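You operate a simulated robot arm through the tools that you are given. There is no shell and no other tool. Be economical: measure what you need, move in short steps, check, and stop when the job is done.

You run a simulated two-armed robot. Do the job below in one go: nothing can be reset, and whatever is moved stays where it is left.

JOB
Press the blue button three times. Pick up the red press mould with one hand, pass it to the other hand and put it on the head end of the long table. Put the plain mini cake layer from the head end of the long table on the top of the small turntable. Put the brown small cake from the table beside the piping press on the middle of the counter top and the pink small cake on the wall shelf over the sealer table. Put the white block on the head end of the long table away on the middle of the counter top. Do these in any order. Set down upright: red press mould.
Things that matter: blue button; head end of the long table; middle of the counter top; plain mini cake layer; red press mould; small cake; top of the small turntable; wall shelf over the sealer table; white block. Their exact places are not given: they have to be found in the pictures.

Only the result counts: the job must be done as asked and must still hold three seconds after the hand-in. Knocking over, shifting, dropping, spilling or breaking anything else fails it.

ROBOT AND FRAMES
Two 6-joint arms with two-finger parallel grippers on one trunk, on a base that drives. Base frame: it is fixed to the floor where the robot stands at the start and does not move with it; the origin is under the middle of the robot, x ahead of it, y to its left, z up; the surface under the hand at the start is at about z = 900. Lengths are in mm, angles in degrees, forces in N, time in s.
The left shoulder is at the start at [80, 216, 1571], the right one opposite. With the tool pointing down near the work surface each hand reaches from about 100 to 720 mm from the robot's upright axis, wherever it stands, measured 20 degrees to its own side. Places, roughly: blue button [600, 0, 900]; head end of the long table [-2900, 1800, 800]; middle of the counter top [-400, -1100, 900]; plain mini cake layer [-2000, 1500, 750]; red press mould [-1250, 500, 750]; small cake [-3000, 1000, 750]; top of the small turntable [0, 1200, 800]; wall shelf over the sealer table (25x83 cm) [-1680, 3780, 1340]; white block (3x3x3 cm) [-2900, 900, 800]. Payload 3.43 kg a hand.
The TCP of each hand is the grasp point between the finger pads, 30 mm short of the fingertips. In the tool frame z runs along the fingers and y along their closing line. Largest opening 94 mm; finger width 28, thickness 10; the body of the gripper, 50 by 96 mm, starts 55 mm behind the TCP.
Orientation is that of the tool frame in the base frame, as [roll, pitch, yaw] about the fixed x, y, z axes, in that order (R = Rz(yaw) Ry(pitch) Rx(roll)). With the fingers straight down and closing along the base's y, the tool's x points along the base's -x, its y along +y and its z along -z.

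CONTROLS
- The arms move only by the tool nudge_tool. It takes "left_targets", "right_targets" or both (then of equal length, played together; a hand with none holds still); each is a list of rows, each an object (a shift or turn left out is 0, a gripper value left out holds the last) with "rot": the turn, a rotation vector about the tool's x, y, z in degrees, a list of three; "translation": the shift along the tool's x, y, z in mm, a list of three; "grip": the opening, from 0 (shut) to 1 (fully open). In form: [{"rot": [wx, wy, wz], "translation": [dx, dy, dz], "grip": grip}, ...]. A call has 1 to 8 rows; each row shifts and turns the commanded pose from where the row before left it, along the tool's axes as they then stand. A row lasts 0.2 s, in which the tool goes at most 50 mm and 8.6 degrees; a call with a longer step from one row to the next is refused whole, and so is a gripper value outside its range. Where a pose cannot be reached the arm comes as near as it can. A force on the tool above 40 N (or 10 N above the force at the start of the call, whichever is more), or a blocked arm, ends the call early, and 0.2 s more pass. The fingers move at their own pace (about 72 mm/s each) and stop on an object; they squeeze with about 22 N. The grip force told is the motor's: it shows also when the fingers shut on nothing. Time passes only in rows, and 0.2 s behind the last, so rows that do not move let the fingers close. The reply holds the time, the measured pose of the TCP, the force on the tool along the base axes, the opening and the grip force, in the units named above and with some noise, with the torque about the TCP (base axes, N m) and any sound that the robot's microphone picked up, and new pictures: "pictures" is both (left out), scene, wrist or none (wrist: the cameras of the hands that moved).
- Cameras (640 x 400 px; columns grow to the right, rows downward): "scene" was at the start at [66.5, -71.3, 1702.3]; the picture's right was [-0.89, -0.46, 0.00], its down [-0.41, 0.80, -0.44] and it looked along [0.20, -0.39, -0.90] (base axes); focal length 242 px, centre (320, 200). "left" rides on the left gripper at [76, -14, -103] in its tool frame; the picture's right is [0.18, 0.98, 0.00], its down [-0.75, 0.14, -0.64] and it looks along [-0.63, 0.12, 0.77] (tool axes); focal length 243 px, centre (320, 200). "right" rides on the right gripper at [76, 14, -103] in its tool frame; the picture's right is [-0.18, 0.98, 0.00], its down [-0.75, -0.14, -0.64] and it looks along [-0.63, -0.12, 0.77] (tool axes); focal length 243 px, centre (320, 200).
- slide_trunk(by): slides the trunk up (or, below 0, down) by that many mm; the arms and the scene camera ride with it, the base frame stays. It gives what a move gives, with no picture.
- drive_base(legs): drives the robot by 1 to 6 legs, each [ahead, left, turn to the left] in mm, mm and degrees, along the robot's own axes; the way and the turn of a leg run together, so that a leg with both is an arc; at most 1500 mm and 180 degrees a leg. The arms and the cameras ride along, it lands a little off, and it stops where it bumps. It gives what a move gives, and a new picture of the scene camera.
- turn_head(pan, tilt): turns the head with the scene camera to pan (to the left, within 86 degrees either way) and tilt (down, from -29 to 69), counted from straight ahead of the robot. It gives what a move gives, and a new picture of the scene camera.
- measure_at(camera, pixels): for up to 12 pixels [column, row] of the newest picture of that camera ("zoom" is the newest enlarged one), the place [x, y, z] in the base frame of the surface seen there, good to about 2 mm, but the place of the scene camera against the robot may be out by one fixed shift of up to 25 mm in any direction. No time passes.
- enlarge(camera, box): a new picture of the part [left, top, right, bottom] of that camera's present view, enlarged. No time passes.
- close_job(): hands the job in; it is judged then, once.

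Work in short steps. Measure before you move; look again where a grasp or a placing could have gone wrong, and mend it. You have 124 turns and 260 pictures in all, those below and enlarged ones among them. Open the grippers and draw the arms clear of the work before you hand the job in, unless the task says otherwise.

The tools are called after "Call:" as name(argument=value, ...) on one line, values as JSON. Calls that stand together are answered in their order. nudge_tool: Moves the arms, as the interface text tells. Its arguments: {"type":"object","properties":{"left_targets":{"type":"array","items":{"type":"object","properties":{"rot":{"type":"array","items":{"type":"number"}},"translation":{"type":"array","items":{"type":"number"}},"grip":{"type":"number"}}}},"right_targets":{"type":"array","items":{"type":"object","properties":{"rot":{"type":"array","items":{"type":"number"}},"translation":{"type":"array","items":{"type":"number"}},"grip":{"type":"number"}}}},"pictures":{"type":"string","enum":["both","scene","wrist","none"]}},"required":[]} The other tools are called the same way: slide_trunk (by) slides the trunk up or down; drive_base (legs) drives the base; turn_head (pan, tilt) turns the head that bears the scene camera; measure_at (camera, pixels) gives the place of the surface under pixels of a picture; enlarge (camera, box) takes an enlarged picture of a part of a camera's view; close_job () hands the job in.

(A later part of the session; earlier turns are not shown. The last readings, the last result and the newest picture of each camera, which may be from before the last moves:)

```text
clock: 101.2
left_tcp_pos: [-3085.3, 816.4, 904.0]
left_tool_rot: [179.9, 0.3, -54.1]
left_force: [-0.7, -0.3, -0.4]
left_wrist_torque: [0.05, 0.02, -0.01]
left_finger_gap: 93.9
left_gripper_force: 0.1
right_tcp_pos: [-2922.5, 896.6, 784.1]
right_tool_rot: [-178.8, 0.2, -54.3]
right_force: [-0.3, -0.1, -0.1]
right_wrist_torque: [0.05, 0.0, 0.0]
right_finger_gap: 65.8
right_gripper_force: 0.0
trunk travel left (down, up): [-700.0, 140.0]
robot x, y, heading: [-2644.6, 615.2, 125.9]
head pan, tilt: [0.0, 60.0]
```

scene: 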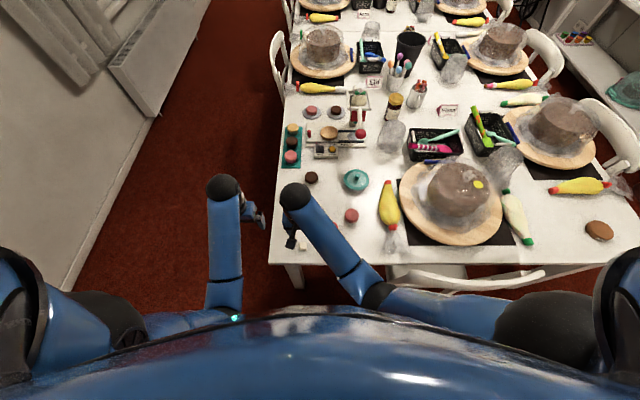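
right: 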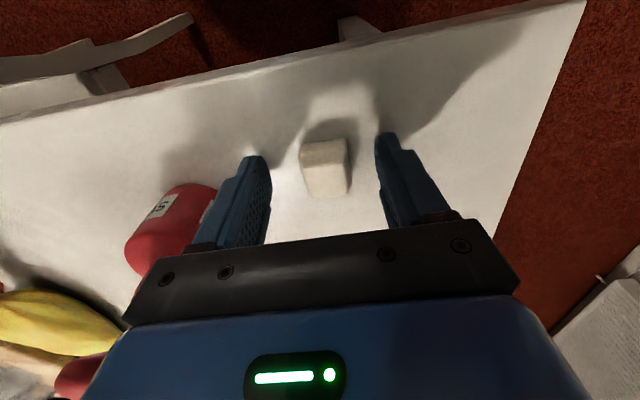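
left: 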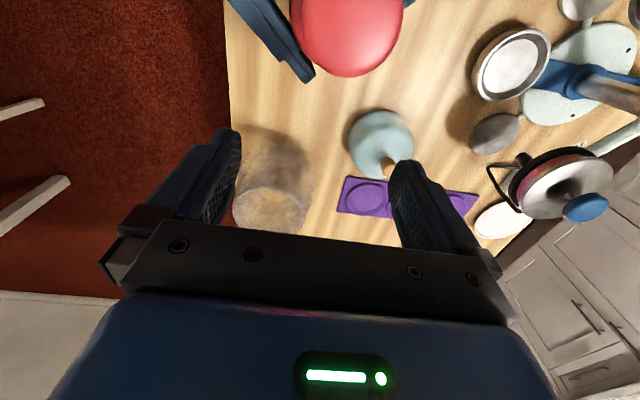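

Cube is between the fingers. Lower 3 mm, close and lift.

Call:
nudge_tool(right_targets=[{"translation": [0, 0, 3]}, {"grip": 0}, {}, {}, {"translation": [0, 0, -40]}, {"translation": [0, 0, -40]}, {"translation": [0, 0, -30]}], pictures="wrist")

```text
clock: 102.8
left_tcp_pos: [-3087.0, 816.4, 903.7]
left_tool_rot: [-179.9, 0.3, -54.1]
left_force: [1.0, -1.0, 0.5]
left_wrist_torque: [-0.01, -0.01, 0.01]
left_finger_gap: 93.9
left_gripper_force: 0.1
right_tcp_pos: [-2923.0, 893.1, 892.2]
right_tool_rot: [-178.7, 0.1, -54.2]
right_force: [0.0, 0.0, -0.3]
right_wrist_torque: [0.02, 0.0, -0.04]
right_finger_gap: 28.6
right_gripper_force: 21.8
trunk travel left (down, up): [-700.0, 140.0]
robot x, y, heading: [-2647.4, 616.1, 125.8]
head pan, tilt: [0.0, 60.0]
```

right: 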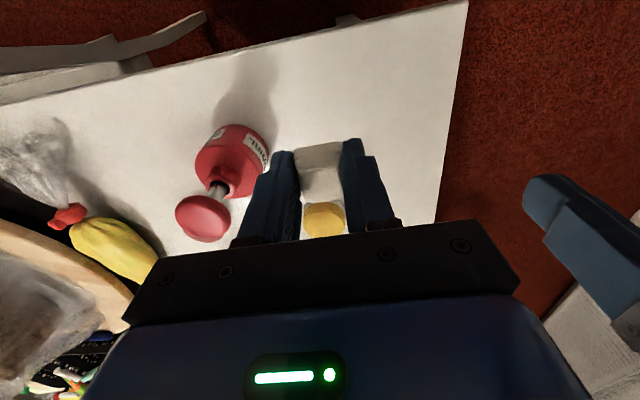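

Cube held (28.6 mm). Raise the trunk to clear the mould, then move the right hand to the right.

Call:
slide_trunk(by=100)

Call:
nudge_tool(right_targets=[{"translation": [0, -45, 0]}, {"translation": [0, -45, 0]}, {"translation": [0, -45, 0]}, {"translation": [0, -45, 0]}, {"translation": [0, -45, 0]}, {"translation": [0, -45, 0]}, {"translation": [0, -45, 0]}, {"translation": [0, -45, 0]}], left_targets=[{"translation": [-30, -20, 0]}, {"translation": [-30, -20, 0]}, {"translation": [-30, -20, 0]}, {"translation": [-30, -20, 0]}, {"translation": [-20, -20, 0]}, {"translation": [-20, -20, 0]}, {"translation": [-20, -20, 0]}, {"translation": [-20, -10, 0]}], pictures="wrist")

```text
clock: 104.2
left_tcp_pos: [-3085.0, 815.8, 1004.3]
left_tool_rot: [-179.9, 0.3, -54.0]
left_force: [-0.5, -0.1, 0.1]
left_wrist_torque: [-0.01, -0.03, -0.03]
left_finger_gap: 94.1
left_gripper_force: 0.0
right_tcp_pos: [-2922.4, 891.3, 991.9]
right_tool_rot: [-178.8, 0.2, -54.2]
right_force: [-1.0, 0.3, -0.2]
right_wrist_torque: [0.0, -0.01, -0.01]
right_finger_gap: 28.8
right_gripper_force: 22.1
trunk travel left (down, up): [-800.0, 40.0]
robot x, y, heading: [-2648.9, 617.7, 126.1]
head pan, tilt: [0.0, 60.0]
```

```text
clock: 106.0
left_tcp_pos: [-3080.0, 1067.5, 1005.1]
left_tool_rot: [180.0, 0.3, -54.2]
left_force: [0.8, -0.7, -0.1]
left_wrist_torque: [-0.01, -0.01, -0.01]
left_finger_gap: 94.1
left_gripper_force: 0.1
right_tcp_pos: [-2629.2, 1105.1, 999.6]
right_tool_rot: [-178.9, 0.1, -54.2]
right_force: [-1.2, 0.5, 0.8]
right_wrist_torque: [0.02, 0.0, 0.01]
right_finger_gap: 28.6
right_gripper_force: 22.0
trunk travel left (down, up): [-800.0, 40.0]
robot x, y, heading: [-2645.6, 611.6, 125.7]
head pan, tilt: [0.0, 60.0]
```

right: 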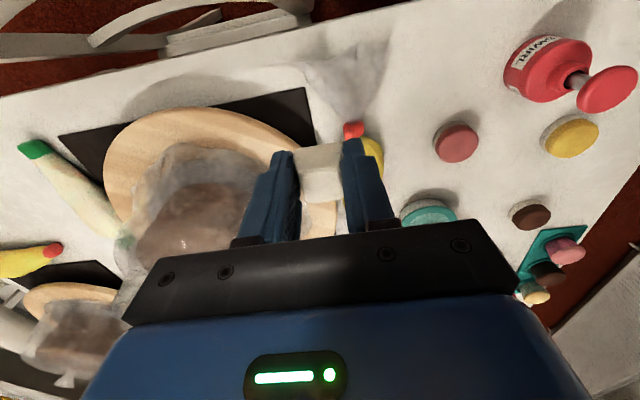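
left: 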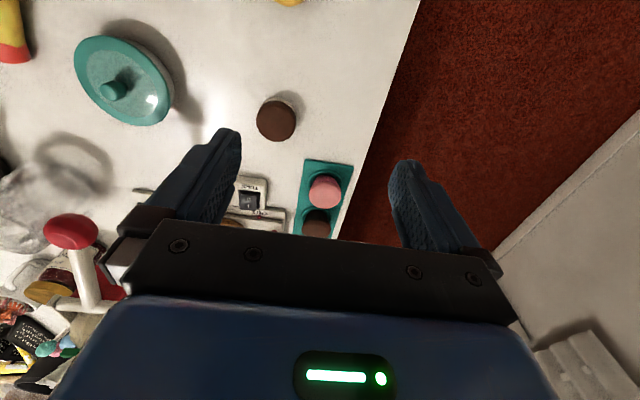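

Brown cake at (276,120) in the left view; measure it and the dome below the right hand.

Call:
measure_at(camera="left", pixels=[[276, 118], [259, 118], [294, 118], [276, 135], [276, 104], [318, 190]])

Call:
measure_at(camera="right", pixels=[[200, 200], [160, 250], [320, 80], [260, 150]])

```text
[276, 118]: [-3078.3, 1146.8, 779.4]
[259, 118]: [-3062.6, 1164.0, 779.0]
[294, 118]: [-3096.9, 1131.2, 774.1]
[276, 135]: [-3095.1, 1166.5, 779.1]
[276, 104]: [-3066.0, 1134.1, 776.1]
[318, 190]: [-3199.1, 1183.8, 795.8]
```

```text
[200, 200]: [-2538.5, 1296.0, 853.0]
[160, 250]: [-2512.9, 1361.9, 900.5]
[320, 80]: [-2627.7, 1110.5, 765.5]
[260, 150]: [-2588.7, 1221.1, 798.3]
```

Brown cake centre [-3080,1149], top 779. Align the left hand above it, then lower the trunk for reach.

Call:
nudge_tool(left_targets=[{"translation": [-33, -24, 0]}, {"translation": [-33, -24, 0]}, {}], pictures="none")

Call:
slide_trunk(by=-140)

Call:
nudge_tool(left_targets=[{"translation": [0, 0, 20], "grip": 0.85}], pictures="both")

```text
clock: 106.8
left_tcp_pos: [-3081.1, 1148.4, 1005.0]
left_tool_rot: [-180.0, 0.5, -54.1]
left_force: [0.3, -0.3, 1.0]
left_wrist_torque: [0.02, 0.01, 0.03]
left_finger_gap: 94.0
left_gripper_force: 0.0
right_tcp_pos: [-2630.2, 1103.8, 999.0]
right_tool_rot: [-178.8, 0.3, -54.2]
right_force: [0.4, 0.2, -0.4]
right_wrist_torque: [-0.03, 0.02, -0.01]
right_finger_gap: 28.8
right_gripper_force: 21.8
trunk travel left (down, up): [-800.0, 40.0]
robot x, y, heading: [-2646.6, 616.3, 126.2]
head pan, tilt: [0.0, 60.0]
```

```text
clock: 108.4
left_tcp_pos: [-3081.5, 1147.6, 865.4]
left_tool_rot: [179.9, 0.3, -54.1]
left_force: [0.1, -0.9, 1.0]
left_wrist_torque: [0.02, 0.0, -0.02]
left_finger_gap: 94.0
left_gripper_force: 0.0
right_tcp_pos: [-2629.6, 1102.5, 858.7]
right_tool_rot: [-178.8, 0.3, -54.2]
right_force: [0.2, 0.1, 0.2]
right_wrist_torque: [-0.02, -0.01, -0.01]
right_finger_gap: 28.5
right_gripper_force: 21.7
trunk travel left (down, up): [-660.0, 180.0]
robot x, y, heading: [-2648.0, 615.7, 125.7]
head pan, tilt: [0.0, 60.0]
```

```text
clock: 108.8
left_tcp_pos: [-3080.1, 1142.2, 847.2]
left_tool_rot: [179.9, 0.3, -54.1]
left_force: [-0.2, -0.2, 0.3]
left_wrist_torque: [0.0, 0.01, 0.04]
left_finger_gap: 80.1
left_gripper_force: 0.1
left hand out of reach, approached as far as the arm can: row 1
right_tcp_pos: [-2630.1, 1103.6, 859.2]
right_tool_rot: [-178.9, 0.1, -54.2]
right_force: [-0.4, -0.3, -0.7]
right_wrist_torque: [0.02, -0.01, -0.01]
right_finger_gap: 28.6
right_gripper_force: 22.2
trunk travel left (down, up): [-660.0, 180.0]
robot x, y, heading: [-2644.5, 616.3, 126.1]
head pan, tilt: [0.0, 60.0]
```

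scene: 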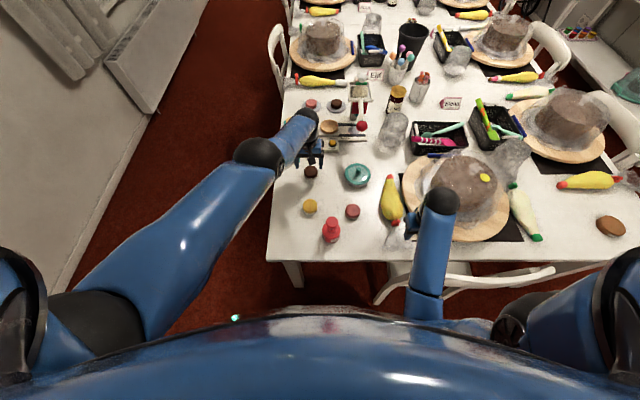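
left: 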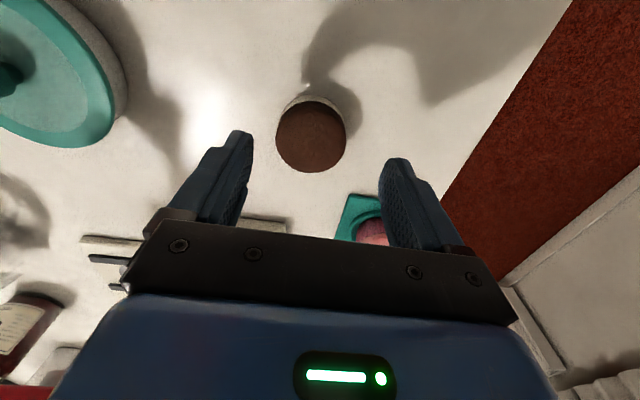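

Straight down is just out of reach, so I tilt the left tool 25° forward and then descend.

Call:
nudge_tool(left_targets=[{"rot": [0, -8.4, 0]}, {"rot": [0, -8.4, 0]}, {"rot": [0, -8.2, 0]}, {"translation": [7, -2, 19]}, {}], pictures="wrist")

```text
clock: 110.0
left_tcp_pos: [-3092.0, 1191.2, 804.6]
left_tool_rot: [179.9, 25.3, -54.1]
left_force: [0.3, 0.9, -0.9]
left_wrist_torque: [0.02, 0.0, 0.0]
left_finger_gap: 80.0
left_gripper_force: 0.1
left hand out of reach, approached as far as the arm can: row 1, 2, 3, 4
right_tcp_pos: [-2629.9, 1103.6, 858.1]
right_tool_rot: [-178.9, 0.2, -54.2]
right_force: [0.4, -0.3, -0.3]
right_wrist_torque: [-0.04, 0.01, 0.02]
right_finger_gap: 28.7
right_gripper_force: 22.0
trunk travel left (down, up): [-660.0, 180.0]
robot x, y, heading: [-2644.9, 615.0, 126.0]
head pan, tilt: [0.0, 60.0]
```

left: 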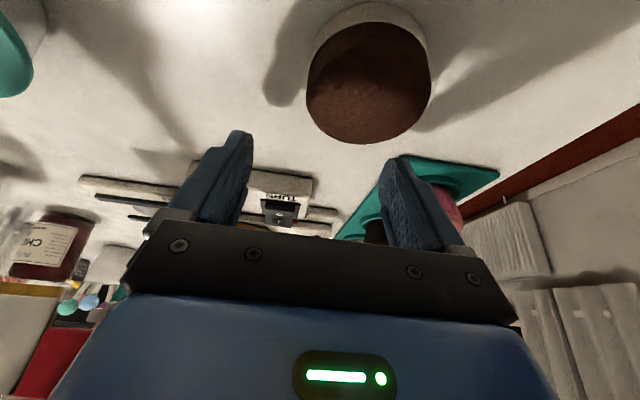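

The hand came out 40 mm too far forward; shift it sideways first and then back over the cake, slightly higher.

Call:
nudge_tool(left_targets=[{"translation": [-8, 15, -18]}, {"translation": [20, 0, -9]}, {"translation": [20, 0, -9]}, {}], pictures="wrist")

```text
clock: 111.0
left_tcp_pos: [-3091.8, 1186.6, 798.8]
left_tool_rot: [180.0, 25.3, -54.2]
left_force: [-0.5, 0.3, 0.0]
left_wrist_torque: [0.01, -0.04, -0.04]
left_finger_gap: 80.1
left_gripper_force: 0.1
left hand out of reach, approached as far as the arm can: row 1, 2, 3
right_tcp_pos: [-2630.3, 1103.5, 858.0]
right_tool_rot: [-178.8, 0.2, -54.2]
right_force: [0.3, -1.2, 0.2]
right_wrist_torque: [0.03, 0.02, -0.01]
right_finger_gap: 28.8
right_gripper_force: 21.4
trunk travel left (down, up): [-660.0, 180.0]
robot x, y, heading: [-2644.6, 617.6, 126.3]
head pan, tilt: [0.0, 60.0]
```

left: 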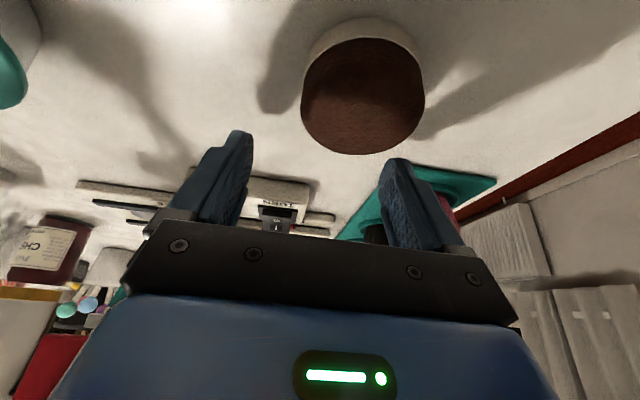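

That branch is limited, so I raise the trunk, set the tool straight down again, and move the right hand up and out of the way.

Call:
slide_trunk(by=80)

Call:
nudge_tool(left_targets=[{"rot": [0, 8.4, 0]}, {"rot": [0, 8.4, 0]}, {"rot": [0, 8.4, 0]}, {}, {}, {}], right_targets=[{"translation": [-30, 0, -38]}, {"translation": [-30, 0, -38]}, {"translation": [-30, 0, -38]}, {"translation": [-30, 0, -38]}, {}, {}], pictures="wrist")

```text
clock: 112.2
left_tcp_pos: [-3091.4, 1187.7, 880.1]
left_tool_rot: [-180.0, 25.3, -54.1]
left_force: [-0.6, 0.6, -0.1]
left_wrist_torque: [0.03, 0.02, 0.01]
left_finger_gap: 80.3
left_gripper_force: 0.0
right_tcp_pos: [-2629.4, 1102.7, 938.3]
right_tool_rot: [-178.7, 0.2, -54.2]
right_force: [-0.2, -0.4, -0.3]
right_wrist_torque: [0.01, -0.01, 0.01]
right_finger_gap: 28.8
right_gripper_force: 22.4
trunk travel left (down, up): [-740.0, 100.0]
robot x, y, heading: [-2642.6, 615.5, 125.9]
head pan, tilt: [0.0, 60.0]
```

```text
clock: 113.6
left_tcp_pos: [-3071.1, 1132.7, 907.0]
left_tool_rot: [180.0, 0.1, -54.0]
left_force: [0.0, 0.4, -0.4]
left_wrist_torque: [0.02, 0.05, 0.0]
left_finger_gap: 79.8
left_gripper_force: 0.1
left hand out of reach, approached as far as the arm can: row 1, 2, 3
right_tcp_pos: [-2714.7, 1226.0, 979.7]
right_tool_rot: [-178.8, 0.2, -54.1]
right_force: [-0.3, 0.0, 0.1]
right_wrist_torque: [-0.01, 0.03, 0.03]
right_finger_gap: 28.8
right_gripper_force: 22.8
right hand out of reach, approached as far as the arm can: row 1, 2, 3, 4
trunk travel left (down, up): [-740.0, 100.0]
robot x, y, heading: [-2645.8, 613.7, 126.1]
head pan, tilt: [0.0, 60.0]
```

right: 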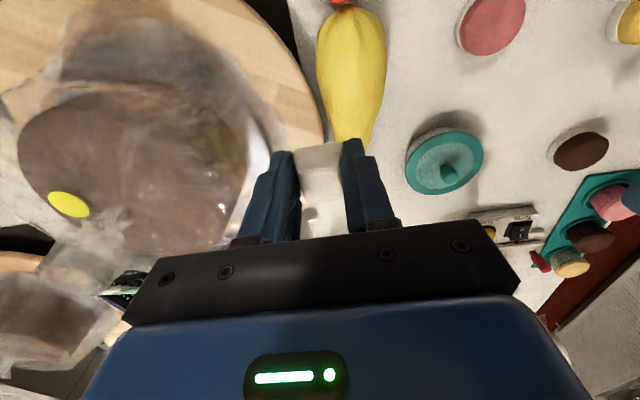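
left: 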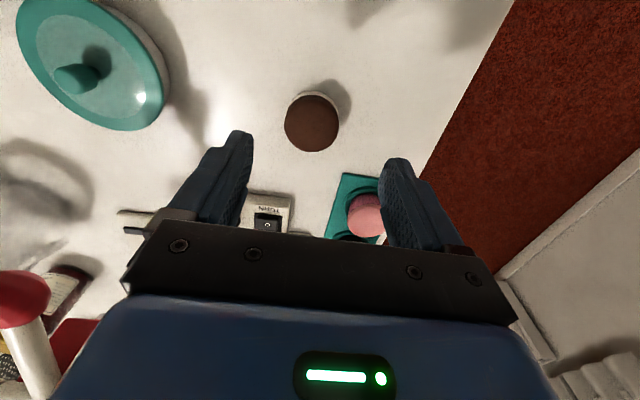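

Move the right hand back beside the robot (off the table) and align the left hand over the brown cake.

Call:
nudge_tool(left_targets=[{"translation": [-5, 0, -19]}, {"translation": [-13, -2, -19]}, {}, {}, {}, {}, {}, {}], right_targets=[{"translation": [45, -19, 0]}, {"translation": [45, -19, 0]}, {"translation": [45, -19, 0]}, {"translation": [45, -19, 0]}, {"translation": [45, -19, 0]}, {"translation": [45, -19, 0]}, {"translation": [45, -19, 0]}, {"translation": [45, -19, 0]}], pictures="scene")

```text
clock: 115.4
left_tcp_pos: [-3079.5, 1149.6, 945.9]
left_tool_rot: [179.9, 0.1, -54.1]
left_force: [-1.0, -0.5, -0.3]
left_wrist_torque: [0.02, -0.03, -0.02]
left_finger_gap: 79.8
left_gripper_force: 0.0
right_tcp_pos: [-2380.5, 1029.8, 947.5]
right_tool_rot: [-178.9, 0.3, -54.2]
right_force: [0.7, -0.2, -0.5]
right_wrist_torque: [-0.02, 0.0, 0.05]
right_finger_gap: 28.8
right_gripper_force: 21.7
right hand out of reach, approached as far as the arm can: row 1, 2, 3, 4
trunk travel left (down, up): [-740.0, 100.0]
robot x, y, heading: [-2644.8, 613.5, 125.8]
head pan, tilt: [0.0, 60.0]
```

scene: 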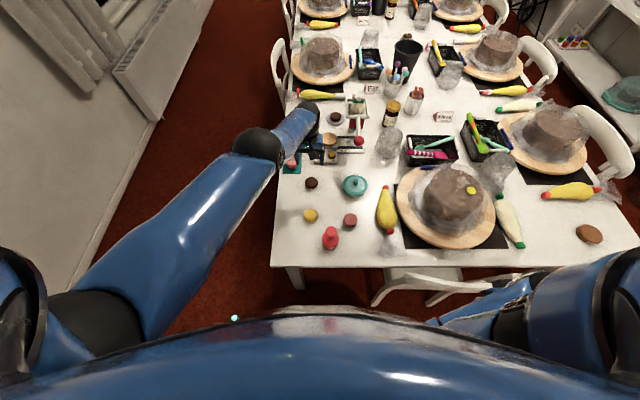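

The right hand is above the chair back; move it 130 mm further back before lowering the trunk.

Call:
nudge_tool(right_targets=[{"translation": [45, 0, 0]}, {"translation": [45, 0, 0]}, {"translation": [45, 0, 0]}], pictures="none")

```text
clock: 116.2
left_tcp_pos: [-3079.6, 1149.5, 945.4]
left_tool_rot: [179.9, 0.2, -54.1]
left_force: [0.7, -0.5, 0.1]
left_wrist_torque: [0.0, 0.01, -0.01]
left_finger_gap: 80.1
left_gripper_force: 0.0
right_tcp_pos: [-2290.6, 928.1, 954.0]
right_tool_rot: [-177.3, 0.0, -53.8]
right_force: [0.5, -0.1, -0.4]
right_wrist_torque: [-0.01, -0.02, 0.01]
right_finger_gap: 28.9
right_gripper_force: 22.3
trunk travel left (down, up): [-740.0, 100.0]
robot x, y, heading: [-2642.8, 615.8, 126.0]
head pan, tilt: [0.0, 60.0]
```

Lower the trunk 150 mm and check the left wrist view.

Call:
slide_trunk(by=-150)

Call:
nudge_tool(left_targets=[{}], pictures="wrist")

```text
clock: 118.0
left_tcp_pos: [-3080.3, 1149.0, 794.8]
left_tool_rot: [179.9, 0.0, -54.2]
left_force: [1.3, 0.4, -0.1]
left_wrist_torque: [0.01, -0.04, -0.01]
left_finger_gap: 79.8
left_gripper_force: 0.2
right_tcp_pos: [-2291.0, 927.4, 803.5]
right_tool_rot: [-177.4, -0.1, -54.2]
right_force: [-1.3, 0.0, 0.5]
right_wrist_torque: [0.02, 0.02, -0.01]
right_finger_gap: 28.9
right_gripper_force: 22.2
trunk travel left (down, up): [-590.0, 250.0]
robot x, y, heading: [-2644.3, 616.7, 125.9]
head pan, tilt: [0.0, 60.0]
```

```text
clock: 118.4
left_tcp_pos: [-3079.5, 1149.2, 794.5]
left_tool_rot: [179.9, 0.1, -54.2]
left_force: [0.3, 0.1, 0.0]
left_wrist_torque: [-0.02, 0.01, -0.01]
left_finger_gap: 79.6
left_gripper_force: 0.1
right_tcp_pos: [-2290.2, 926.7, 803.8]
right_tool_rot: [-177.3, -0.1, -54.2]
right_force: [0.6, -0.6, 0.2]
right_wrist_torque: [0.01, -0.02, -0.03]
right_finger_gap: 28.9
right_gripper_force: 22.5
trunk travel left (down, up): [-590.0, 250.0]
robot x, y, heading: [-2644.4, 611.2, 125.9]
head pan, tilt: [0.0, 60.0]
```

left: 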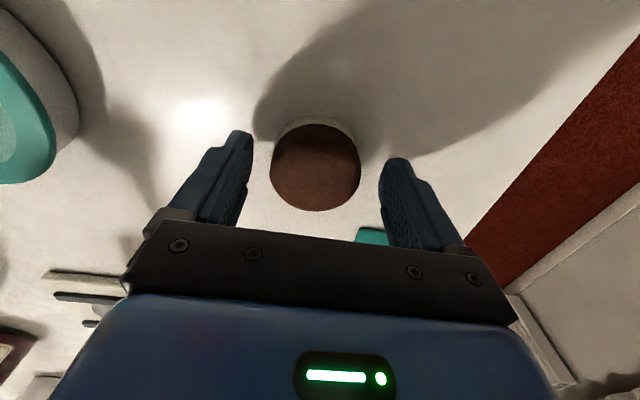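

Cake is centred. Lower 8 mm via trunk, then close.

Call:
slide_trunk(by=-8)

Call:
nudge_tool(left_targets=[{"grip": 0.3}, {}, {"grip": 0}, {}], pictures="none")

Call:
slide_trunk(by=150)

Call:
nudge_tool(left_targets=[{}], pictures="wrist")

```text
clock: 118.9
left_tcp_pos: [-3079.6, 1149.0, 788.0]
left_tool_rot: [179.9, 0.1, -54.0]
left_force: [-0.3, -0.9, -0.8]
left_wrist_torque: [-0.02, 0.04, -0.02]
left_finger_gap: 79.8
left_gripper_force: 0.0
right_tcp_pos: [-2291.3, 926.2, 796.3]
right_tool_rot: [-177.3, -0.1, -54.2]
right_force: [-0.5, -0.5, 0.0]
right_wrist_torque: [-0.02, 0.0, 0.02]
right_finger_gap: 28.6
right_gripper_force: 21.8
trunk travel left (down, up): [-582.0, 258.0]
robot x, y, heading: [-2644.1, 616.8, 126.0]
head pan, tilt: [0.0, 60.0]
```

```text
clock: 119.9
left_tcp_pos: [-3079.4, 1148.9, 788.1]
left_tool_rot: [179.9, 0.0, -54.1]
left_force: [0.6, -0.8, 2.3]
left_wrist_torque: [0.0, 0.06, 0.0]
left_finger_gap: 54.1
left_gripper_force: 22.0
right_tcp_pos: [-2291.7, 926.6, 797.7]
right_tool_rot: [-177.3, -0.1, -54.3]
right_force: [0.1, -0.3, -0.8]
right_wrist_torque: [0.0, 0.03, -0.02]
right_finger_gap: 28.7
right_gripper_force: 21.7
trunk travel left (down, up): [-582.0, 258.0]
robot x, y, heading: [-2647.0, 615.8, 126.0]
head pan, tilt: [0.0, 60.0]
```

```text
clock: 121.7
left_tcp_pos: [-3080.3, 1148.6, 937.7]
left_tool_rot: [179.9, 0.1, -54.1]
left_force: [0.5, 0.5, 0.2]
left_wrist_torque: [0.02, 0.0, 0.04]
left_finger_gap: 54.1
left_gripper_force: 21.9
right_tcp_pos: [-2292.2, 926.6, 947.4]
right_tool_rot: [-177.5, 0.0, -54.3]
right_force: [0.0, -0.2, 0.2]
right_wrist_torque: [-0.01, -0.01, 0.03]
right_finger_gap: 28.9
right_gripper_force: 22.1
trunk travel left (down, up): [-732.0, 108.0]
robot x, y, heading: [-2647.2, 615.6, 126.0]
head pan, tilt: [0.0, 60.0]
```

```text
clock: 122.1
left_tcp_pos: [-3080.7, 1148.9, 938.2]
left_tool_rot: [179.8, 0.1, -54.1]
left_force: [-0.3, -0.8, -0.3]
left_wrist_torque: [-0.02, -0.02, -0.03]
left_finger_gap: 54.2
left_gripper_force: 22.1
right_tcp_pos: [-2291.0, 927.2, 946.8]
right_tool_rot: [-177.4, 0.0, -54.2]
right_force: [-0.7, 0.1, -0.9]
right_wrist_torque: [0.04, -0.01, 0.0]
right_finger_gap: 28.8
right_gripper_force: 21.9
trunk travel left (down, up): [-732.0, 108.0]
robot x, y, heading: [-2643.3, 611.2, 125.8]
head pan, tilt: [0.0, 60.0]
```

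left: 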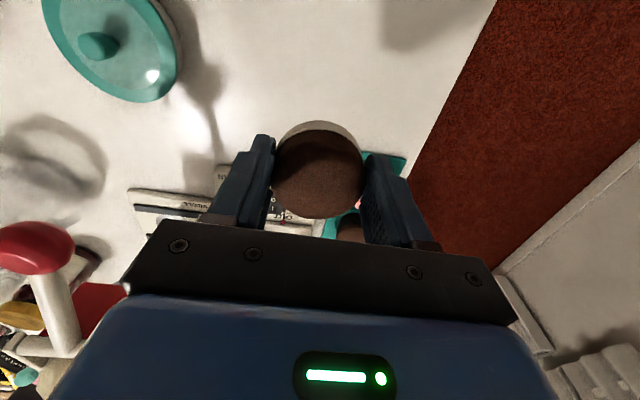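

Brown cake held (54 mm). Raise the trunk and pull the left hand in.

Call:
slide_trunk(by=108)

Call:
nudge_tool(left_targets=[{"translation": [45, 20, 0]}, {"translation": [45, 20, 0]}, {"translation": [45, 20, 0]}, {"translation": [45, 20, 0]}, {"translation": [45, 20, 0]}, {"translation": [45, 20, 0]}, {"translation": [30, 30, 0]}, {"translation": [20, 30, 0]}], pictures="none")

Call:
drive_base(legs=[[-310, 0, 0], [0, 430, 0], [-950, 0, 0], [0, 0, 180]])

```text
clock: 123.5
left_tcp_pos: [-3079.6, 1148.0, 1045.4]
left_tool_rot: [179.9, 0.0, -54.1]
left_force: [-0.2, -1.0, -0.2]
left_wrist_torque: [0.0, -0.03, 0.01]
left_finger_gap: 54.1
left_gripper_force: 22.1
right_tcp_pos: [-2291.7, 926.8, 1053.8]
right_tool_rot: [-177.4, 0.0, -54.2]
right_force: [0.5, 0.6, -0.7]
right_wrist_torque: [-0.02, 0.01, 0.01]
right_finger_gap: 28.8
right_gripper_force: 22.1
trunk travel left (down, up): [-840.0, 0.0]
robot x, y, heading: [-2644.9, 615.3, 126.0]
head pan, tilt: [0.0, 60.0]
```

```text
clock: 125.3
left_tcp_pos: [-3144.2, 1026.3, 898.7]
left_tool_rot: [180.0, 0.0, -54.1]
left_force: [-0.5, 0.3, 0.3]
left_wrist_torque: [0.04, 0.05, 0.01]
left_finger_gap: 54.1
left_gripper_force: 21.9
left hand out of reach, approached as far as the arm can: row 1, 2, 3, 4, 5, 6, 7, 8
right_tcp_pos: [-2292.5, 926.6, 1055.3]
right_tool_rot: [-177.3, 0.0, -54.2]
right_force: [-0.3, -1.0, -0.3]
right_wrist_torque: [-0.02, 0.0, 0.01]
right_finger_gap: 28.9
right_gripper_force: 22.5
trunk travel left (down, up): [-840.0, 0.0]
robot x, y, heading: [-2648.9, 614.8, 125.8]
head pan, tilt: [0.0, 60.0]
```

```text
clock: 141.4
left_tcp_pos: [-1758.4, -1056.6, 898.2]
left_tool_rot: [179.8, 0.0, 125.6]
left_force: [0.5, 0.1, 0.0]
left_wrist_torque: [0.02, 0.01, 0.0]
left_finger_gap: 53.9
left_gripper_force: 22.2
right_tcp_pos: [-2608.8, -954.8, 1054.5]
right_tool_rot: [-177.4, 0.0, 125.6]
right_force: [-0.2, -0.2, -1.4]
right_wrist_torque: [0.0, 0.02, 0.0]
right_finger_gap: 28.8
right_gripper_force: 21.7
trunk travel left (down, up): [-840.0, 0.0]
robot x, y, heading: [-2252.8, -646.6, -54.6]
head pan, tilt: [0.0, 60.0]
```

scene: 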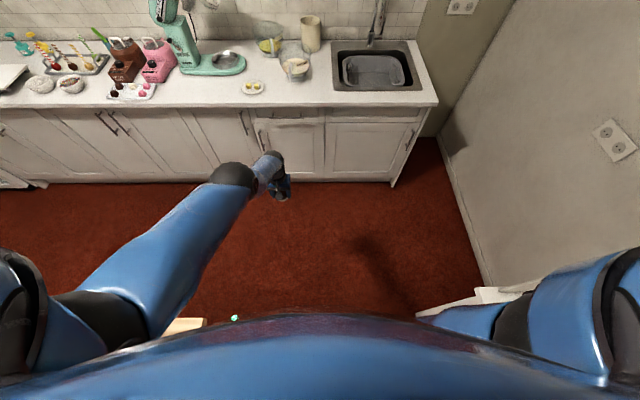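

The counter is ahead. Pull the left hand in more and look left along the counter.

Call:
nudge_tool(left_targets=[{"translation": [40, 15, 0]}, {"translation": [40, 15, 0]}, {"translation": [40, 15, 0]}, {"translation": [40, 10, -20]}, {"translation": [40, 10, -25]}, {"translation": [30, 10, -30]}, {"translation": [0, 0, -40]}], pictures="none")

Call:
turn_head(pan=50, tilt=35)

```text
clock: 143.0
left_tcp_pos: [-1725.4, -983.9, 843.6]
left_tool_rot: [179.9, -0.1, 125.7]
left_force: [1.2, 0.3, -0.3]
left_wrist_torque: [0.0, -0.01, 0.01]
left_finger_gap: 54.1
left_gripper_force: 22.2
left hand out of reach, approached as far as the arm can: row 1, 2, 3, 4, 5, 6, 7
right_tcp_pos: [-2609.8, -956.2, 1054.9]
right_tool_rot: [-177.3, -0.1, 125.6]
right_force: [0.0, -0.2, -0.6]
right_wrist_torque: [0.0, -0.01, -0.01]
right_finger_gap: 28.7
right_gripper_force: 22.3
trunk travel left (down, up): [-840.0, 0.0]
robot x, y, heading: [-2258.7, -643.7, -54.5]
head pan, tilt: [0.0, 60.0]
```

```text
clock: 144.2
left_tcp_pos: [-1726.4, -981.4, 844.1]
left_tool_rot: [179.9, -0.1, 125.6]
left_force: [0.3, 0.3, -0.1]
left_wrist_torque: [0.0, -0.03, -0.02]
left_finger_gap: 53.7
left_gripper_force: 22.0
right_tcp_pos: [-2610.2, -954.3, 1054.9]
right_tool_rot: [-177.3, -0.1, 125.6]
right_force: [0.3, -0.6, -0.6]
right_wrist_torque: [-0.03, 0.0, -0.02]
right_finger_gap: 28.9
right_gripper_force: 22.0
trunk travel left (down, up): [-840.0, 0.0]
robot x, y, heading: [-2252.1, -650.2, -54.3]
head pan, tilt: [50.0, 35.0]
```

scene: 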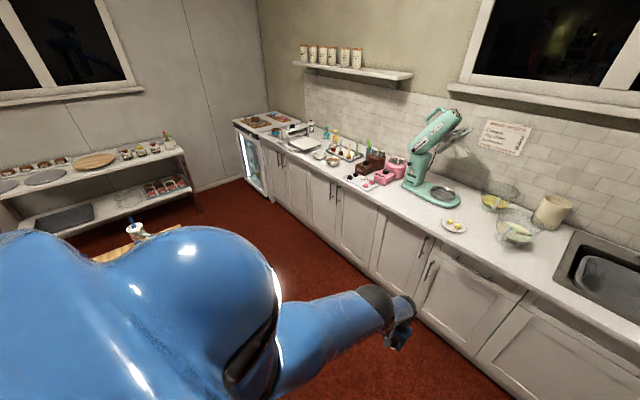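

The left arm seems to be in an awkward branch; test moving it straight up.

Call:
nudge_tool(left_targets=[{"translation": [-20, 0, -40]}, {"translation": [-20, 0, -40]}, {"translation": [0, 0, -45]}, {"translation": [0, 0, -45]}], pictures="scene")

```text
clock: 145.2
left_tcp_pos: [-1668.6, -1058.4, 980.2]
left_tool_rot: [179.8, -0.2, 125.7]
left_force: [-0.2, 0.7, 0.2]
left_wrist_torque: [0.01, 0.0, 0.02]
left_finger_gap: 53.8
left_gripper_force: 21.8
left hand out of reach, approached as far as the arm can: row 1, 2, 3, 4
right_tcp_pos: [-2609.6, -955.3, 1054.3]
right_tool_rot: [-177.3, -0.2, 125.7]
right_force: [0.3, -0.6, -0.1]
right_wrist_torque: [0.03, -0.02, -0.03]
right_finger_gap: 28.6
right_gripper_force: 22.0
trunk travel left (down, up): [-840.0, 0.0]
robot x, y, heading: [-2257.5, -644.3, -54.2]
head pan, tilt: [50.0, 35.0]
```

scene: 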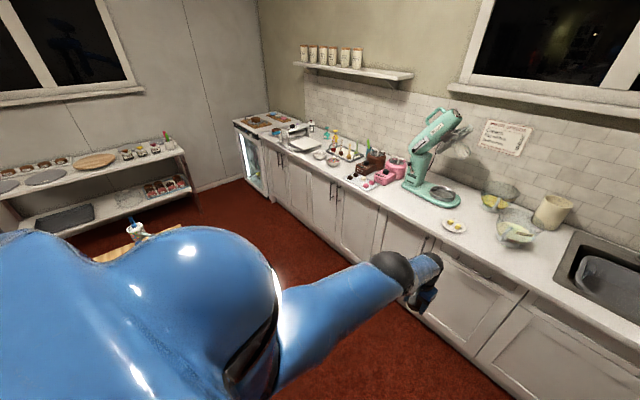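

The arm is stuck with its elbow straight. I push it outward once and then pull inward along the shoulder line to bend the elbow.

Call:
nudge_tool(left_targets=[{"translation": [-35, 0, 35]}, {"translation": [-35, 0, 35]}, {"translation": [34, 0, -34]}, {"translation": [34, 0, -34]}, {"translation": [34, 0, -34]}, {"translation": [34, 0, -34]}], pictures="none")

```text
clock: 146.6
left_tcp_pos: [-1656.7, -1069.6, 1009.3]
left_tool_rot: [180.0, -0.1, 125.7]
left_force: [-0.3, 0.3, -0.4]
left_wrist_torque: [-0.03, -0.03, 0.0]
left_finger_gap: 54.1
left_gripper_force: 22.1
left hand out of reach, approached as far as the arm can: row 1, 2, 3, 4, 5, 6
right_tcp_pos: [-2608.9, -955.2, 1054.2]
right_tool_rot: [-177.4, 0.0, 125.5]
right_force: [-0.3, -0.8, -0.5]
right_wrist_torque: [-0.03, -0.01, -0.03]
right_finger_gap: 29.0
right_gripper_force: 22.4
trunk travel left (down, up): [-840.0, 0.0]
robot x, y, heading: [-2254.6, -643.5, -54.1]
head pan, tilt: [50.0, 35.0]
```

Not freed yet. Try tilting the tool forward towards the arm's line, then see whether it moves freely.

Call:
nudge_tool(left_targets=[{"rot": [0, -8, 0]}, {"rot": [0, -8, 0]}, {"rot": [0, -8, 0]}, {"rot": [0, -8, 0]}, {"rot": [0, -8, 0]}, {"rot": [0, -8, 0]}, {"rot": [0, -8, 0]}], pictures="none")

Call:
turn_head(pan=15, tilt=60)

```text
clock: 148.2
left_tcp_pos: [-1605.1, -1135.4, 964.3]
left_tool_rot: [179.9, 56.5, 125.6]
left_force: [0.1, -1.8, 2.0]
left_wrist_torque: [0.12, 0.11, 0.01]
left_finger_gap: 53.9
left_gripper_force: 21.8
left hand out of reach, approached as far as the arm can: row 1, 2, 3, 4, 5, 6
right_tcp_pos: [-2607.7, -955.0, 1054.7]
right_tool_rot: [-177.2, 0.0, 125.6]
right_force: [-0.4, 0.3, 0.2]
right_wrist_torque: [-0.03, 0.02, -0.02]
right_finger_gap: 28.9
right_gripper_force: 22.0
trunk travel left (down, up): [-840.0, 0.0]
robot x, y, heading: [-2251.7, -647.1, -54.3]
head pan, tilt: [50.0, 35.0]
```

```text
clock: 149.2
left_tcp_pos: [-1607.1, -1134.1, 959.2]
left_tool_rot: [179.9, 55.8, 125.6]
left_force: [-0.9, 0.3, 1.4]
left_wrist_torque: [0.0, 0.0, 0.01]
left_finger_gap: 54.1
left_gripper_force: 21.7
right_tcp_pos: [-2610.0, -955.1, 1054.1]
right_tool_rot: [-177.3, -0.1, 125.6]
right_force: [0.1, 0.3, -0.9]
right_wrist_torque: [0.0, -0.01, 0.01]
right_finger_gap: 29.0
right_gripper_force: 21.7
trunk travel left (down, up): [-840.0, 0.0]
robot x, y, heading: [-2255.3, -640.6, -54.2]
head pan, tilt: [15.0, 60.0]
```

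scene: 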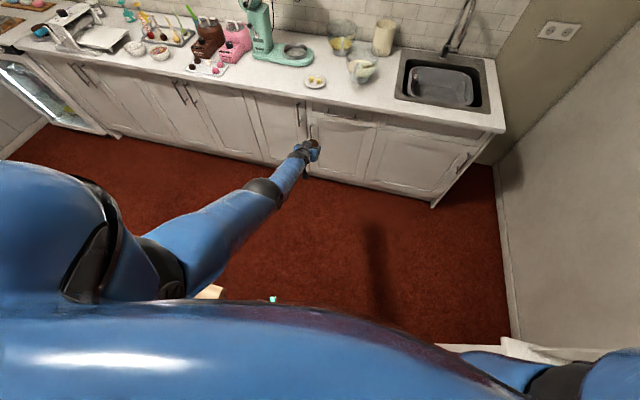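

At 56° tilt the pose is reachable. Pull straight back along the tool.

Call:
nudge_tool(left_targets=[{"translation": [0, 0, -35]}, {"translation": [0, 0, -40]}, {"translation": [0, 0, -40]}, {"translation": [0, 0, -40]}, {"translation": [0, 0, -40]}], pictures="none")

```text
clock: 150.4
left_tcp_pos: [-1701.2, -1000.4, 1070.4]
left_tool_rot: [180.0, 56.0, 125.6]
left_force: [-0.9, 0.4, -0.4]
left_wrist_torque: [0.01, 0.0, -0.03]
left_finger_gap: 54.2
left_gripper_force: 21.9
right_tcp_pos: [-2610.8, -953.9, 1053.1]
right_tool_rot: [-177.3, 0.1, 125.5]
right_force: [-1.0, 1.8, -0.3]
right_wrist_torque: [0.0, -0.01, -0.03]
right_finger_gap: 28.8
right_gripper_force: 21.9
trunk travel left (down, up): [-840.0, 0.0]
robot x, y, heading: [-2257.6, -646.6, -54.5]
head pan, tilt: [15.0, 60.0]
```

Freed. Bring it closer and untilt.

Call:
nudge_tool(left_targets=[{"translation": [34, 0, -21]}, {"translation": [34, 0, -21]}, {"translation": [34, 0, -21]}], pictures="none")

Call:
nudge_tool(left_targets=[{"rot": [0, 8, 0]}, {"rot": [0, 8, 0]}, {"rot": [0, 8, 0]}, {"rot": [0, 8, 0]}, {"rot": [0, 8, 0]}, {"rot": [0, 8, 0]}, {"rot": [0, 8, 0]}], pictures="none")

```text
clock: 151.2
left_tcp_pos: [-1764.9, -912.5, 1021.8]
left_tool_rot: [179.7, 56.1, 125.7]
left_force: [0.0, 0.2, 0.1]
left_wrist_torque: [0.02, -0.01, -0.01]
left_finger_gap: 54.2
left_gripper_force: 22.4
right_tcp_pos: [-2609.6, -953.6, 1054.6]
right_tool_rot: [-177.2, 0.1, 125.6]
right_force: [0.0, -0.5, -0.7]
right_wrist_torque: [-0.02, -0.01, 0.0]
right_finger_gap: 29.0
right_gripper_force: 22.2
trunk travel left (down, up): [-840.0, 0.0]
robot x, y, heading: [-2256.0, -645.3, -54.2]
head pan, tilt: [15.0, 60.0]
```

```text
clock: 152.8
left_tcp_pos: [-1763.2, -915.3, 1020.6]
left_tool_rot: [179.9, -0.3, 125.7]
left_force: [0.9, -1.4, -0.3]
left_wrist_torque: [0.03, 0.0, -0.01]
left_finger_gap: 53.9
left_gripper_force: 22.1
right_tcp_pos: [-2608.9, -956.5, 1055.5]
right_tool_rot: [-177.3, -0.1, 125.5]
right_force: [0.5, 0.3, -0.8]
right_wrist_torque: [-0.02, -0.01, 0.01]
right_finger_gap: 28.9
right_gripper_force: 21.8
trunk travel left (down, up): [-840.0, 0.0]
robot x, y, heading: [-2259.8, -641.7, -54.2]
head pan, tilt: [15.0, 60.0]
```

Left arm is normal again. Measure counter items to find free space around the middle.

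Call:
measure_at(camera="scene", pixels=[[315, 84], [280, 85], [210, 71], [230, 90], [160, 53], [135, 48], [170, 75], [250, 95], [100, 60], [503, 130], [60, 55]])

Call:
enlarge(camera="scene", box=[20, 0, 340, 200])

```text
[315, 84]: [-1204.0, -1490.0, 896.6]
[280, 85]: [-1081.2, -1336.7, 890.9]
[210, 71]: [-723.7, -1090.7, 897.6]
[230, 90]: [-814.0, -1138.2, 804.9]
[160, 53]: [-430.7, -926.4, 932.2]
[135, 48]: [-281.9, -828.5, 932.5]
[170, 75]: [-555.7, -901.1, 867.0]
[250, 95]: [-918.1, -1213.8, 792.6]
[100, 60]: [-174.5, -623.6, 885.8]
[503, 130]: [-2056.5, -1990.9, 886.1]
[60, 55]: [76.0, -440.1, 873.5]
```

```text
2.00 times, centred on (180, 100) of scene
```

zoom: 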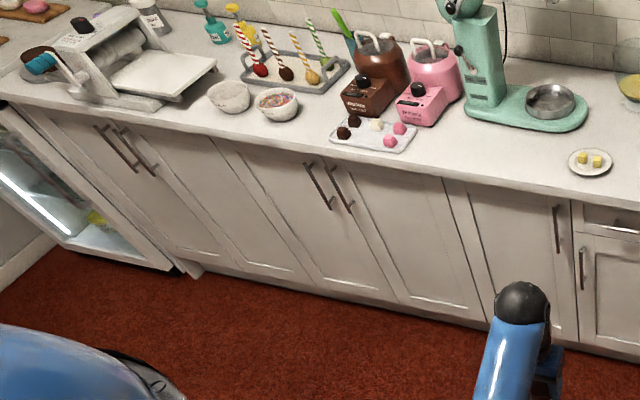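

Free space seems to be between the sprinkle bowl and the pop tray near the counter's middle. Drive there, staying clear of the mixer.

Call:
drive_base(legs=[[575, 0, 0], [0, 1215, 0]])

Call:
turn_head(pan=0, tilt=50)

```text
clock: 161.9
left_tcp_pos: [-430.8, -678.9, 1021.2]
left_tool_rot: [180.0, 0.0, 125.5]
left_force: [-1.0, -0.6, 0.3]
left_wrist_torque: [-0.07, 0.02, -0.01]
left_finger_gap: 54.0
left_gripper_force: 22.1
right_tcp_pos: [-1276.6, -716.7, 1054.2]
right_tool_rot: [-177.3, -0.1, 125.3]
right_force: [-0.3, -0.2, -0.4]
right_wrist_torque: [-0.01, -0.01, 0.0]
right_finger_gap: 28.8
right_gripper_force: 22.2
trunk travel left (down, up): [-840.0, 0.0]
robot x, y, heading: [-917.4, -408.8, -54.5]
head pan, tilt: [15.0, 60.0]
```

scene: 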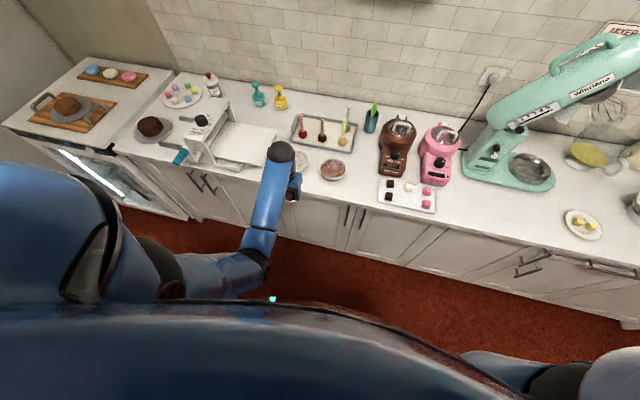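

```text
clock: 162.7
left_tcp_pos: [-430.5, -677.8, 1020.0]
left_tool_rot: [179.8, 0.1, 125.6]
left_force: [0.0, 0.1, 0.7]
left_wrist_torque: [0.03, 0.02, 0.01]
left_finger_gap: 54.0
left_gripper_force: 21.6
right_tcp_pos: [-1276.2, -716.1, 1054.8]
right_tool_rot: [-177.4, -0.2, 125.3]
right_force: [0.0, 0.1, -0.1]
right_wrist_torque: [-0.03, 0.01, -0.02]
right_finger_gap: 28.8
right_gripper_force: 22.4
trunk travel left (down, up): [-840.0, 0.0]
robot x, y, heading: [-918.0, -409.3, -54.3]
head pan, tilt: [0.0, 50.0]
```

scene: 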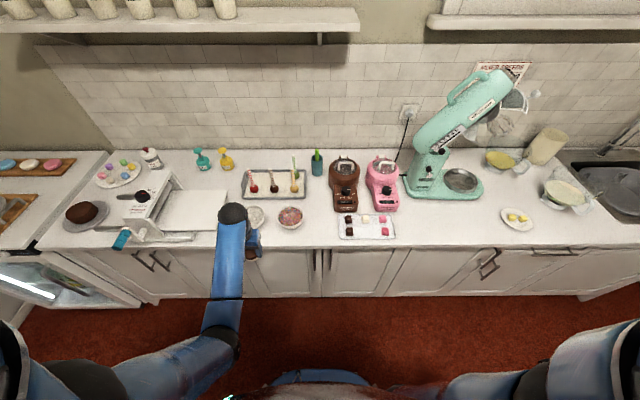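

Free space at about (320,215) between sprinkle bowl (290,218) and sweets tray (340,228), and around (425,228). Measure.

Call:
measure_at(camera="scene", pixels=[[319, 225], [320, 195], [303, 222], [339, 228], [425, 225], [397, 228], [320, 242], [278, 218], [330, 205], [318, 172], [306, 197], [452, 242]])

Call:
enlarge(camera="scene", box=[220, 140, 460, 290])

```text
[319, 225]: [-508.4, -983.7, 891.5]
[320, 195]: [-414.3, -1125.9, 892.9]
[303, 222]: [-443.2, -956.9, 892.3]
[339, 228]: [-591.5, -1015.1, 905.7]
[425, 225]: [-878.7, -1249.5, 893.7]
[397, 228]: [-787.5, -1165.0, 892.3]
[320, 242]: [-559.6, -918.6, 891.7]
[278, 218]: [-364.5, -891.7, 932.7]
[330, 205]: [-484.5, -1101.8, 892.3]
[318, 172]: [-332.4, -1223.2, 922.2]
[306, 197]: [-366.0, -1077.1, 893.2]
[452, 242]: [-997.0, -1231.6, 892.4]
```

```text
2.67 times, centred on (340, 215) of scene
```

zoom: 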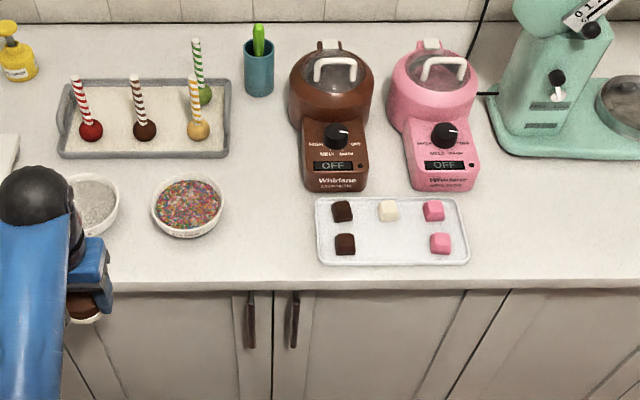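

The marked middle is the free lane straight ahead, between sprinkle bowl/lollipop tray and the chocolate machine. I centre the left hand, then drive ahead 188 mm.

Call:
nudge_tool(left_targets=[{"translation": [0, -45, 0]}, {"translation": [0, -45, 0]}, {"translation": [0, -45, 0]}, {"translation": [0, -45, 0]}, {"translation": [0, -45, -5]}], pictures="none")

Call:
drive_base(legs=[[188, 0, 0]])

Call:
nudge_tool(left_targets=[{}], pictures="wrist")

```text
clock: 163.9
left_tcp_pos: [-614.5, -810.4, 1024.4]
left_tool_rot: [179.8, -0.1, 125.5]
left_force: [0.0, 0.0, 0.0]
left_wrist_torque: [0.01, -0.02, -0.04]
left_finger_gap: 54.0
left_gripper_force: 21.6
right_tcp_pos: [-1276.8, -717.8, 1053.2]
right_tool_rot: [-177.3, -0.1, 125.3]
right_force: [-0.3, 0.5, 0.0]
right_wrist_torque: [-0.01, -0.01, -0.01]
right_finger_gap: 28.4
right_gripper_force: 21.7
trunk travel left (down, up): [-840.0, 0.0]
robot x, y, heading: [-919.7, -406.7, -54.4]
head pan, tilt: [0.0, 50.0]
```

```text
clock: 165.4
left_tcp_pos: [-507.2, -958.4, 1026.0]
left_tool_rot: [179.9, 0.3, 125.4]
left_force: [-1.0, 0.5, 0.6]
left_wrist_torque: [-0.03, 0.0, 0.05]
left_finger_gap: 53.8
left_gripper_force: 21.9
right_tcp_pos: [-1169.5, -864.5, 1054.5]
right_tool_rot: [-177.4, 0.1, 125.2]
right_force: [-0.4, 0.1, -0.4]
right_wrist_torque: [0.01, -0.04, 0.0]
right_finger_gap: 28.9
right_gripper_force: 21.6
trunk travel left (down, up): [-840.0, 0.0]
robot x, y, heading: [-812.2, -559.6, -54.6]
head pan, tilt: [0.0, 50.0]
```

scene: 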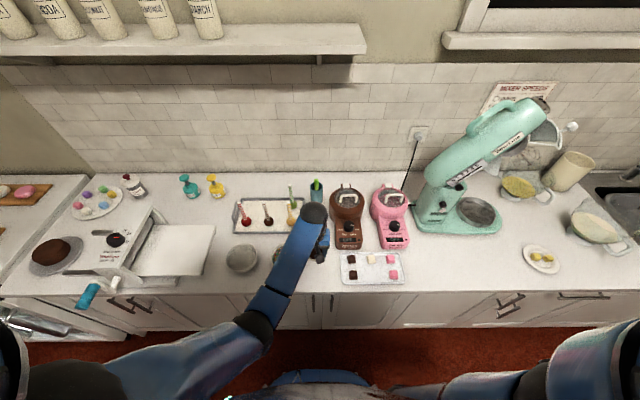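

```text
clock: 165.8
left_tcp_pos: [-502.7, -962.3, 1023.9]
left_tool_rot: [179.9, -0.1, 125.5]
left_force: [0.1, 1.6, -0.7]
left_wrist_torque: [0.0, 0.01, -0.01]
left_finger_gap: 54.1
left_gripper_force: 21.8
right_tcp_pos: [-1166.8, -870.2, 1053.9]
right_tool_rot: [-177.2, -0.2, 125.3]
right_force: [-0.1, 1.1, 0.2]
right_wrist_torque: [-0.04, 0.02, 0.02]
right_finger_gap: 28.8
right_gripper_force: 22.4
trunk travel left (down, up): [-840.0, 0.0]
robot x, y, heading: [-810.8, -559.0, -54.7]
head pan, tilt: [0.0, 50.0]
```

left: 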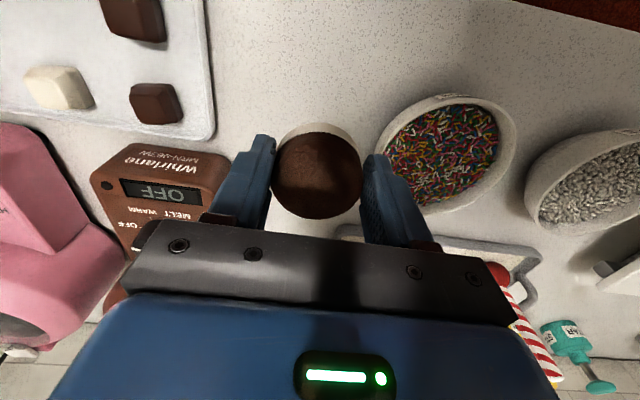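

Use the left camera for exact gaps.

Call:
measure_at(camera="left", pixels=[[380, 145], [392, 195], [214, 60], [200, 140], [230, 175], [342, 230], [300, 100], [205, 165]])

```text
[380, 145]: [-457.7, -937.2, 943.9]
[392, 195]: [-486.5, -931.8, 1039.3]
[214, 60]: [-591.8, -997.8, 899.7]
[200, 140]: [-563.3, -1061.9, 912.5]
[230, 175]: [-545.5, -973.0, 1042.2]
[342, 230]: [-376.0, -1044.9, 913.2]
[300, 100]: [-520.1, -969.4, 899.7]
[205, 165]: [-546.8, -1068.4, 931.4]
```

Lane between u-gap is 145 mm; I place the cake at its centre, about [-494,-1007].

Call:
nudge_tool(left_targets=[{"translation": [-21, -9.4, 0]}, {"translation": [-21, -9.4, 0]}, {"translation": [0, 0, 40]}, {"translation": [0, 0, 30]}, {"translation": [0, 0, 8]}, {"translation": [0, 0, 3]}, {}], pictures="wrist")

```text
clock: 167.4
left_tcp_pos: [-494.8, -1005.5, 942.7]
left_tool_rot: [179.9, 0.0, 125.4]
left_force: [0.2, -0.3, -0.1]
left_wrist_torque: [-0.02, -0.05, -0.01]
left_finger_gap: 54.0
left_gripper_force: 22.2
right_tcp_pos: [-1168.1, -867.2, 1054.5]
right_tool_rot: [-177.1, -0.1, 125.3]
right_force: [0.2, 0.9, -0.4]
right_wrist_torque: [0.01, -0.03, 0.0]
right_finger_gap: 28.8
right_gripper_force: 21.9
trunk travel left (down, up): [-840.0, 0.0]
robot x, y, heading: [-812.7, -560.6, -54.7]
head pan, tilt: [0.0, 50.0]
```

left: 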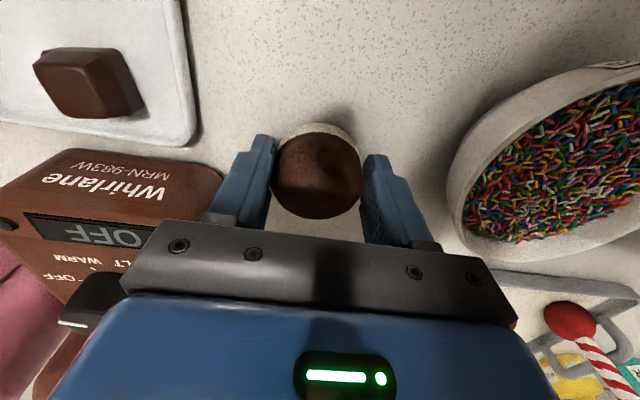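

Lower in 1.5 mm steps until contact.

Call:
nudge_tool(left_targets=[{"translation": [0, 0, 1.5]}, {"translation": [0, 0, 1.5]}, {"translation": [0, 0, 1]}, {}], pictures="none")

```text
clock: 168.4
left_tcp_pos: [-495.2, -1006.1, 940.5]
left_tool_rot: [179.8, 0.0, 125.4]
left_force: [0.5, 0.2, 4.7]
left_wrist_torque: [-0.06, -0.02, 0.04]
left_finger_gap: 54.1
left_gripper_force: 22.1
right_tcp_pos: [-1168.2, -867.3, 1053.7]
right_tool_rot: [-177.2, 0.1, 125.3]
right_force: [0.3, -0.1, -0.4]
right_wrist_torque: [-0.02, -0.02, -0.01]
right_finger_gap: 29.0
right_gripper_force: 22.0
trunk travel left (down, up): [-840.0, 0.0]
robot x, y, heading: [-814.8, -558.7, -54.5]
head pan, tilt: [0.0, 50.0]
```

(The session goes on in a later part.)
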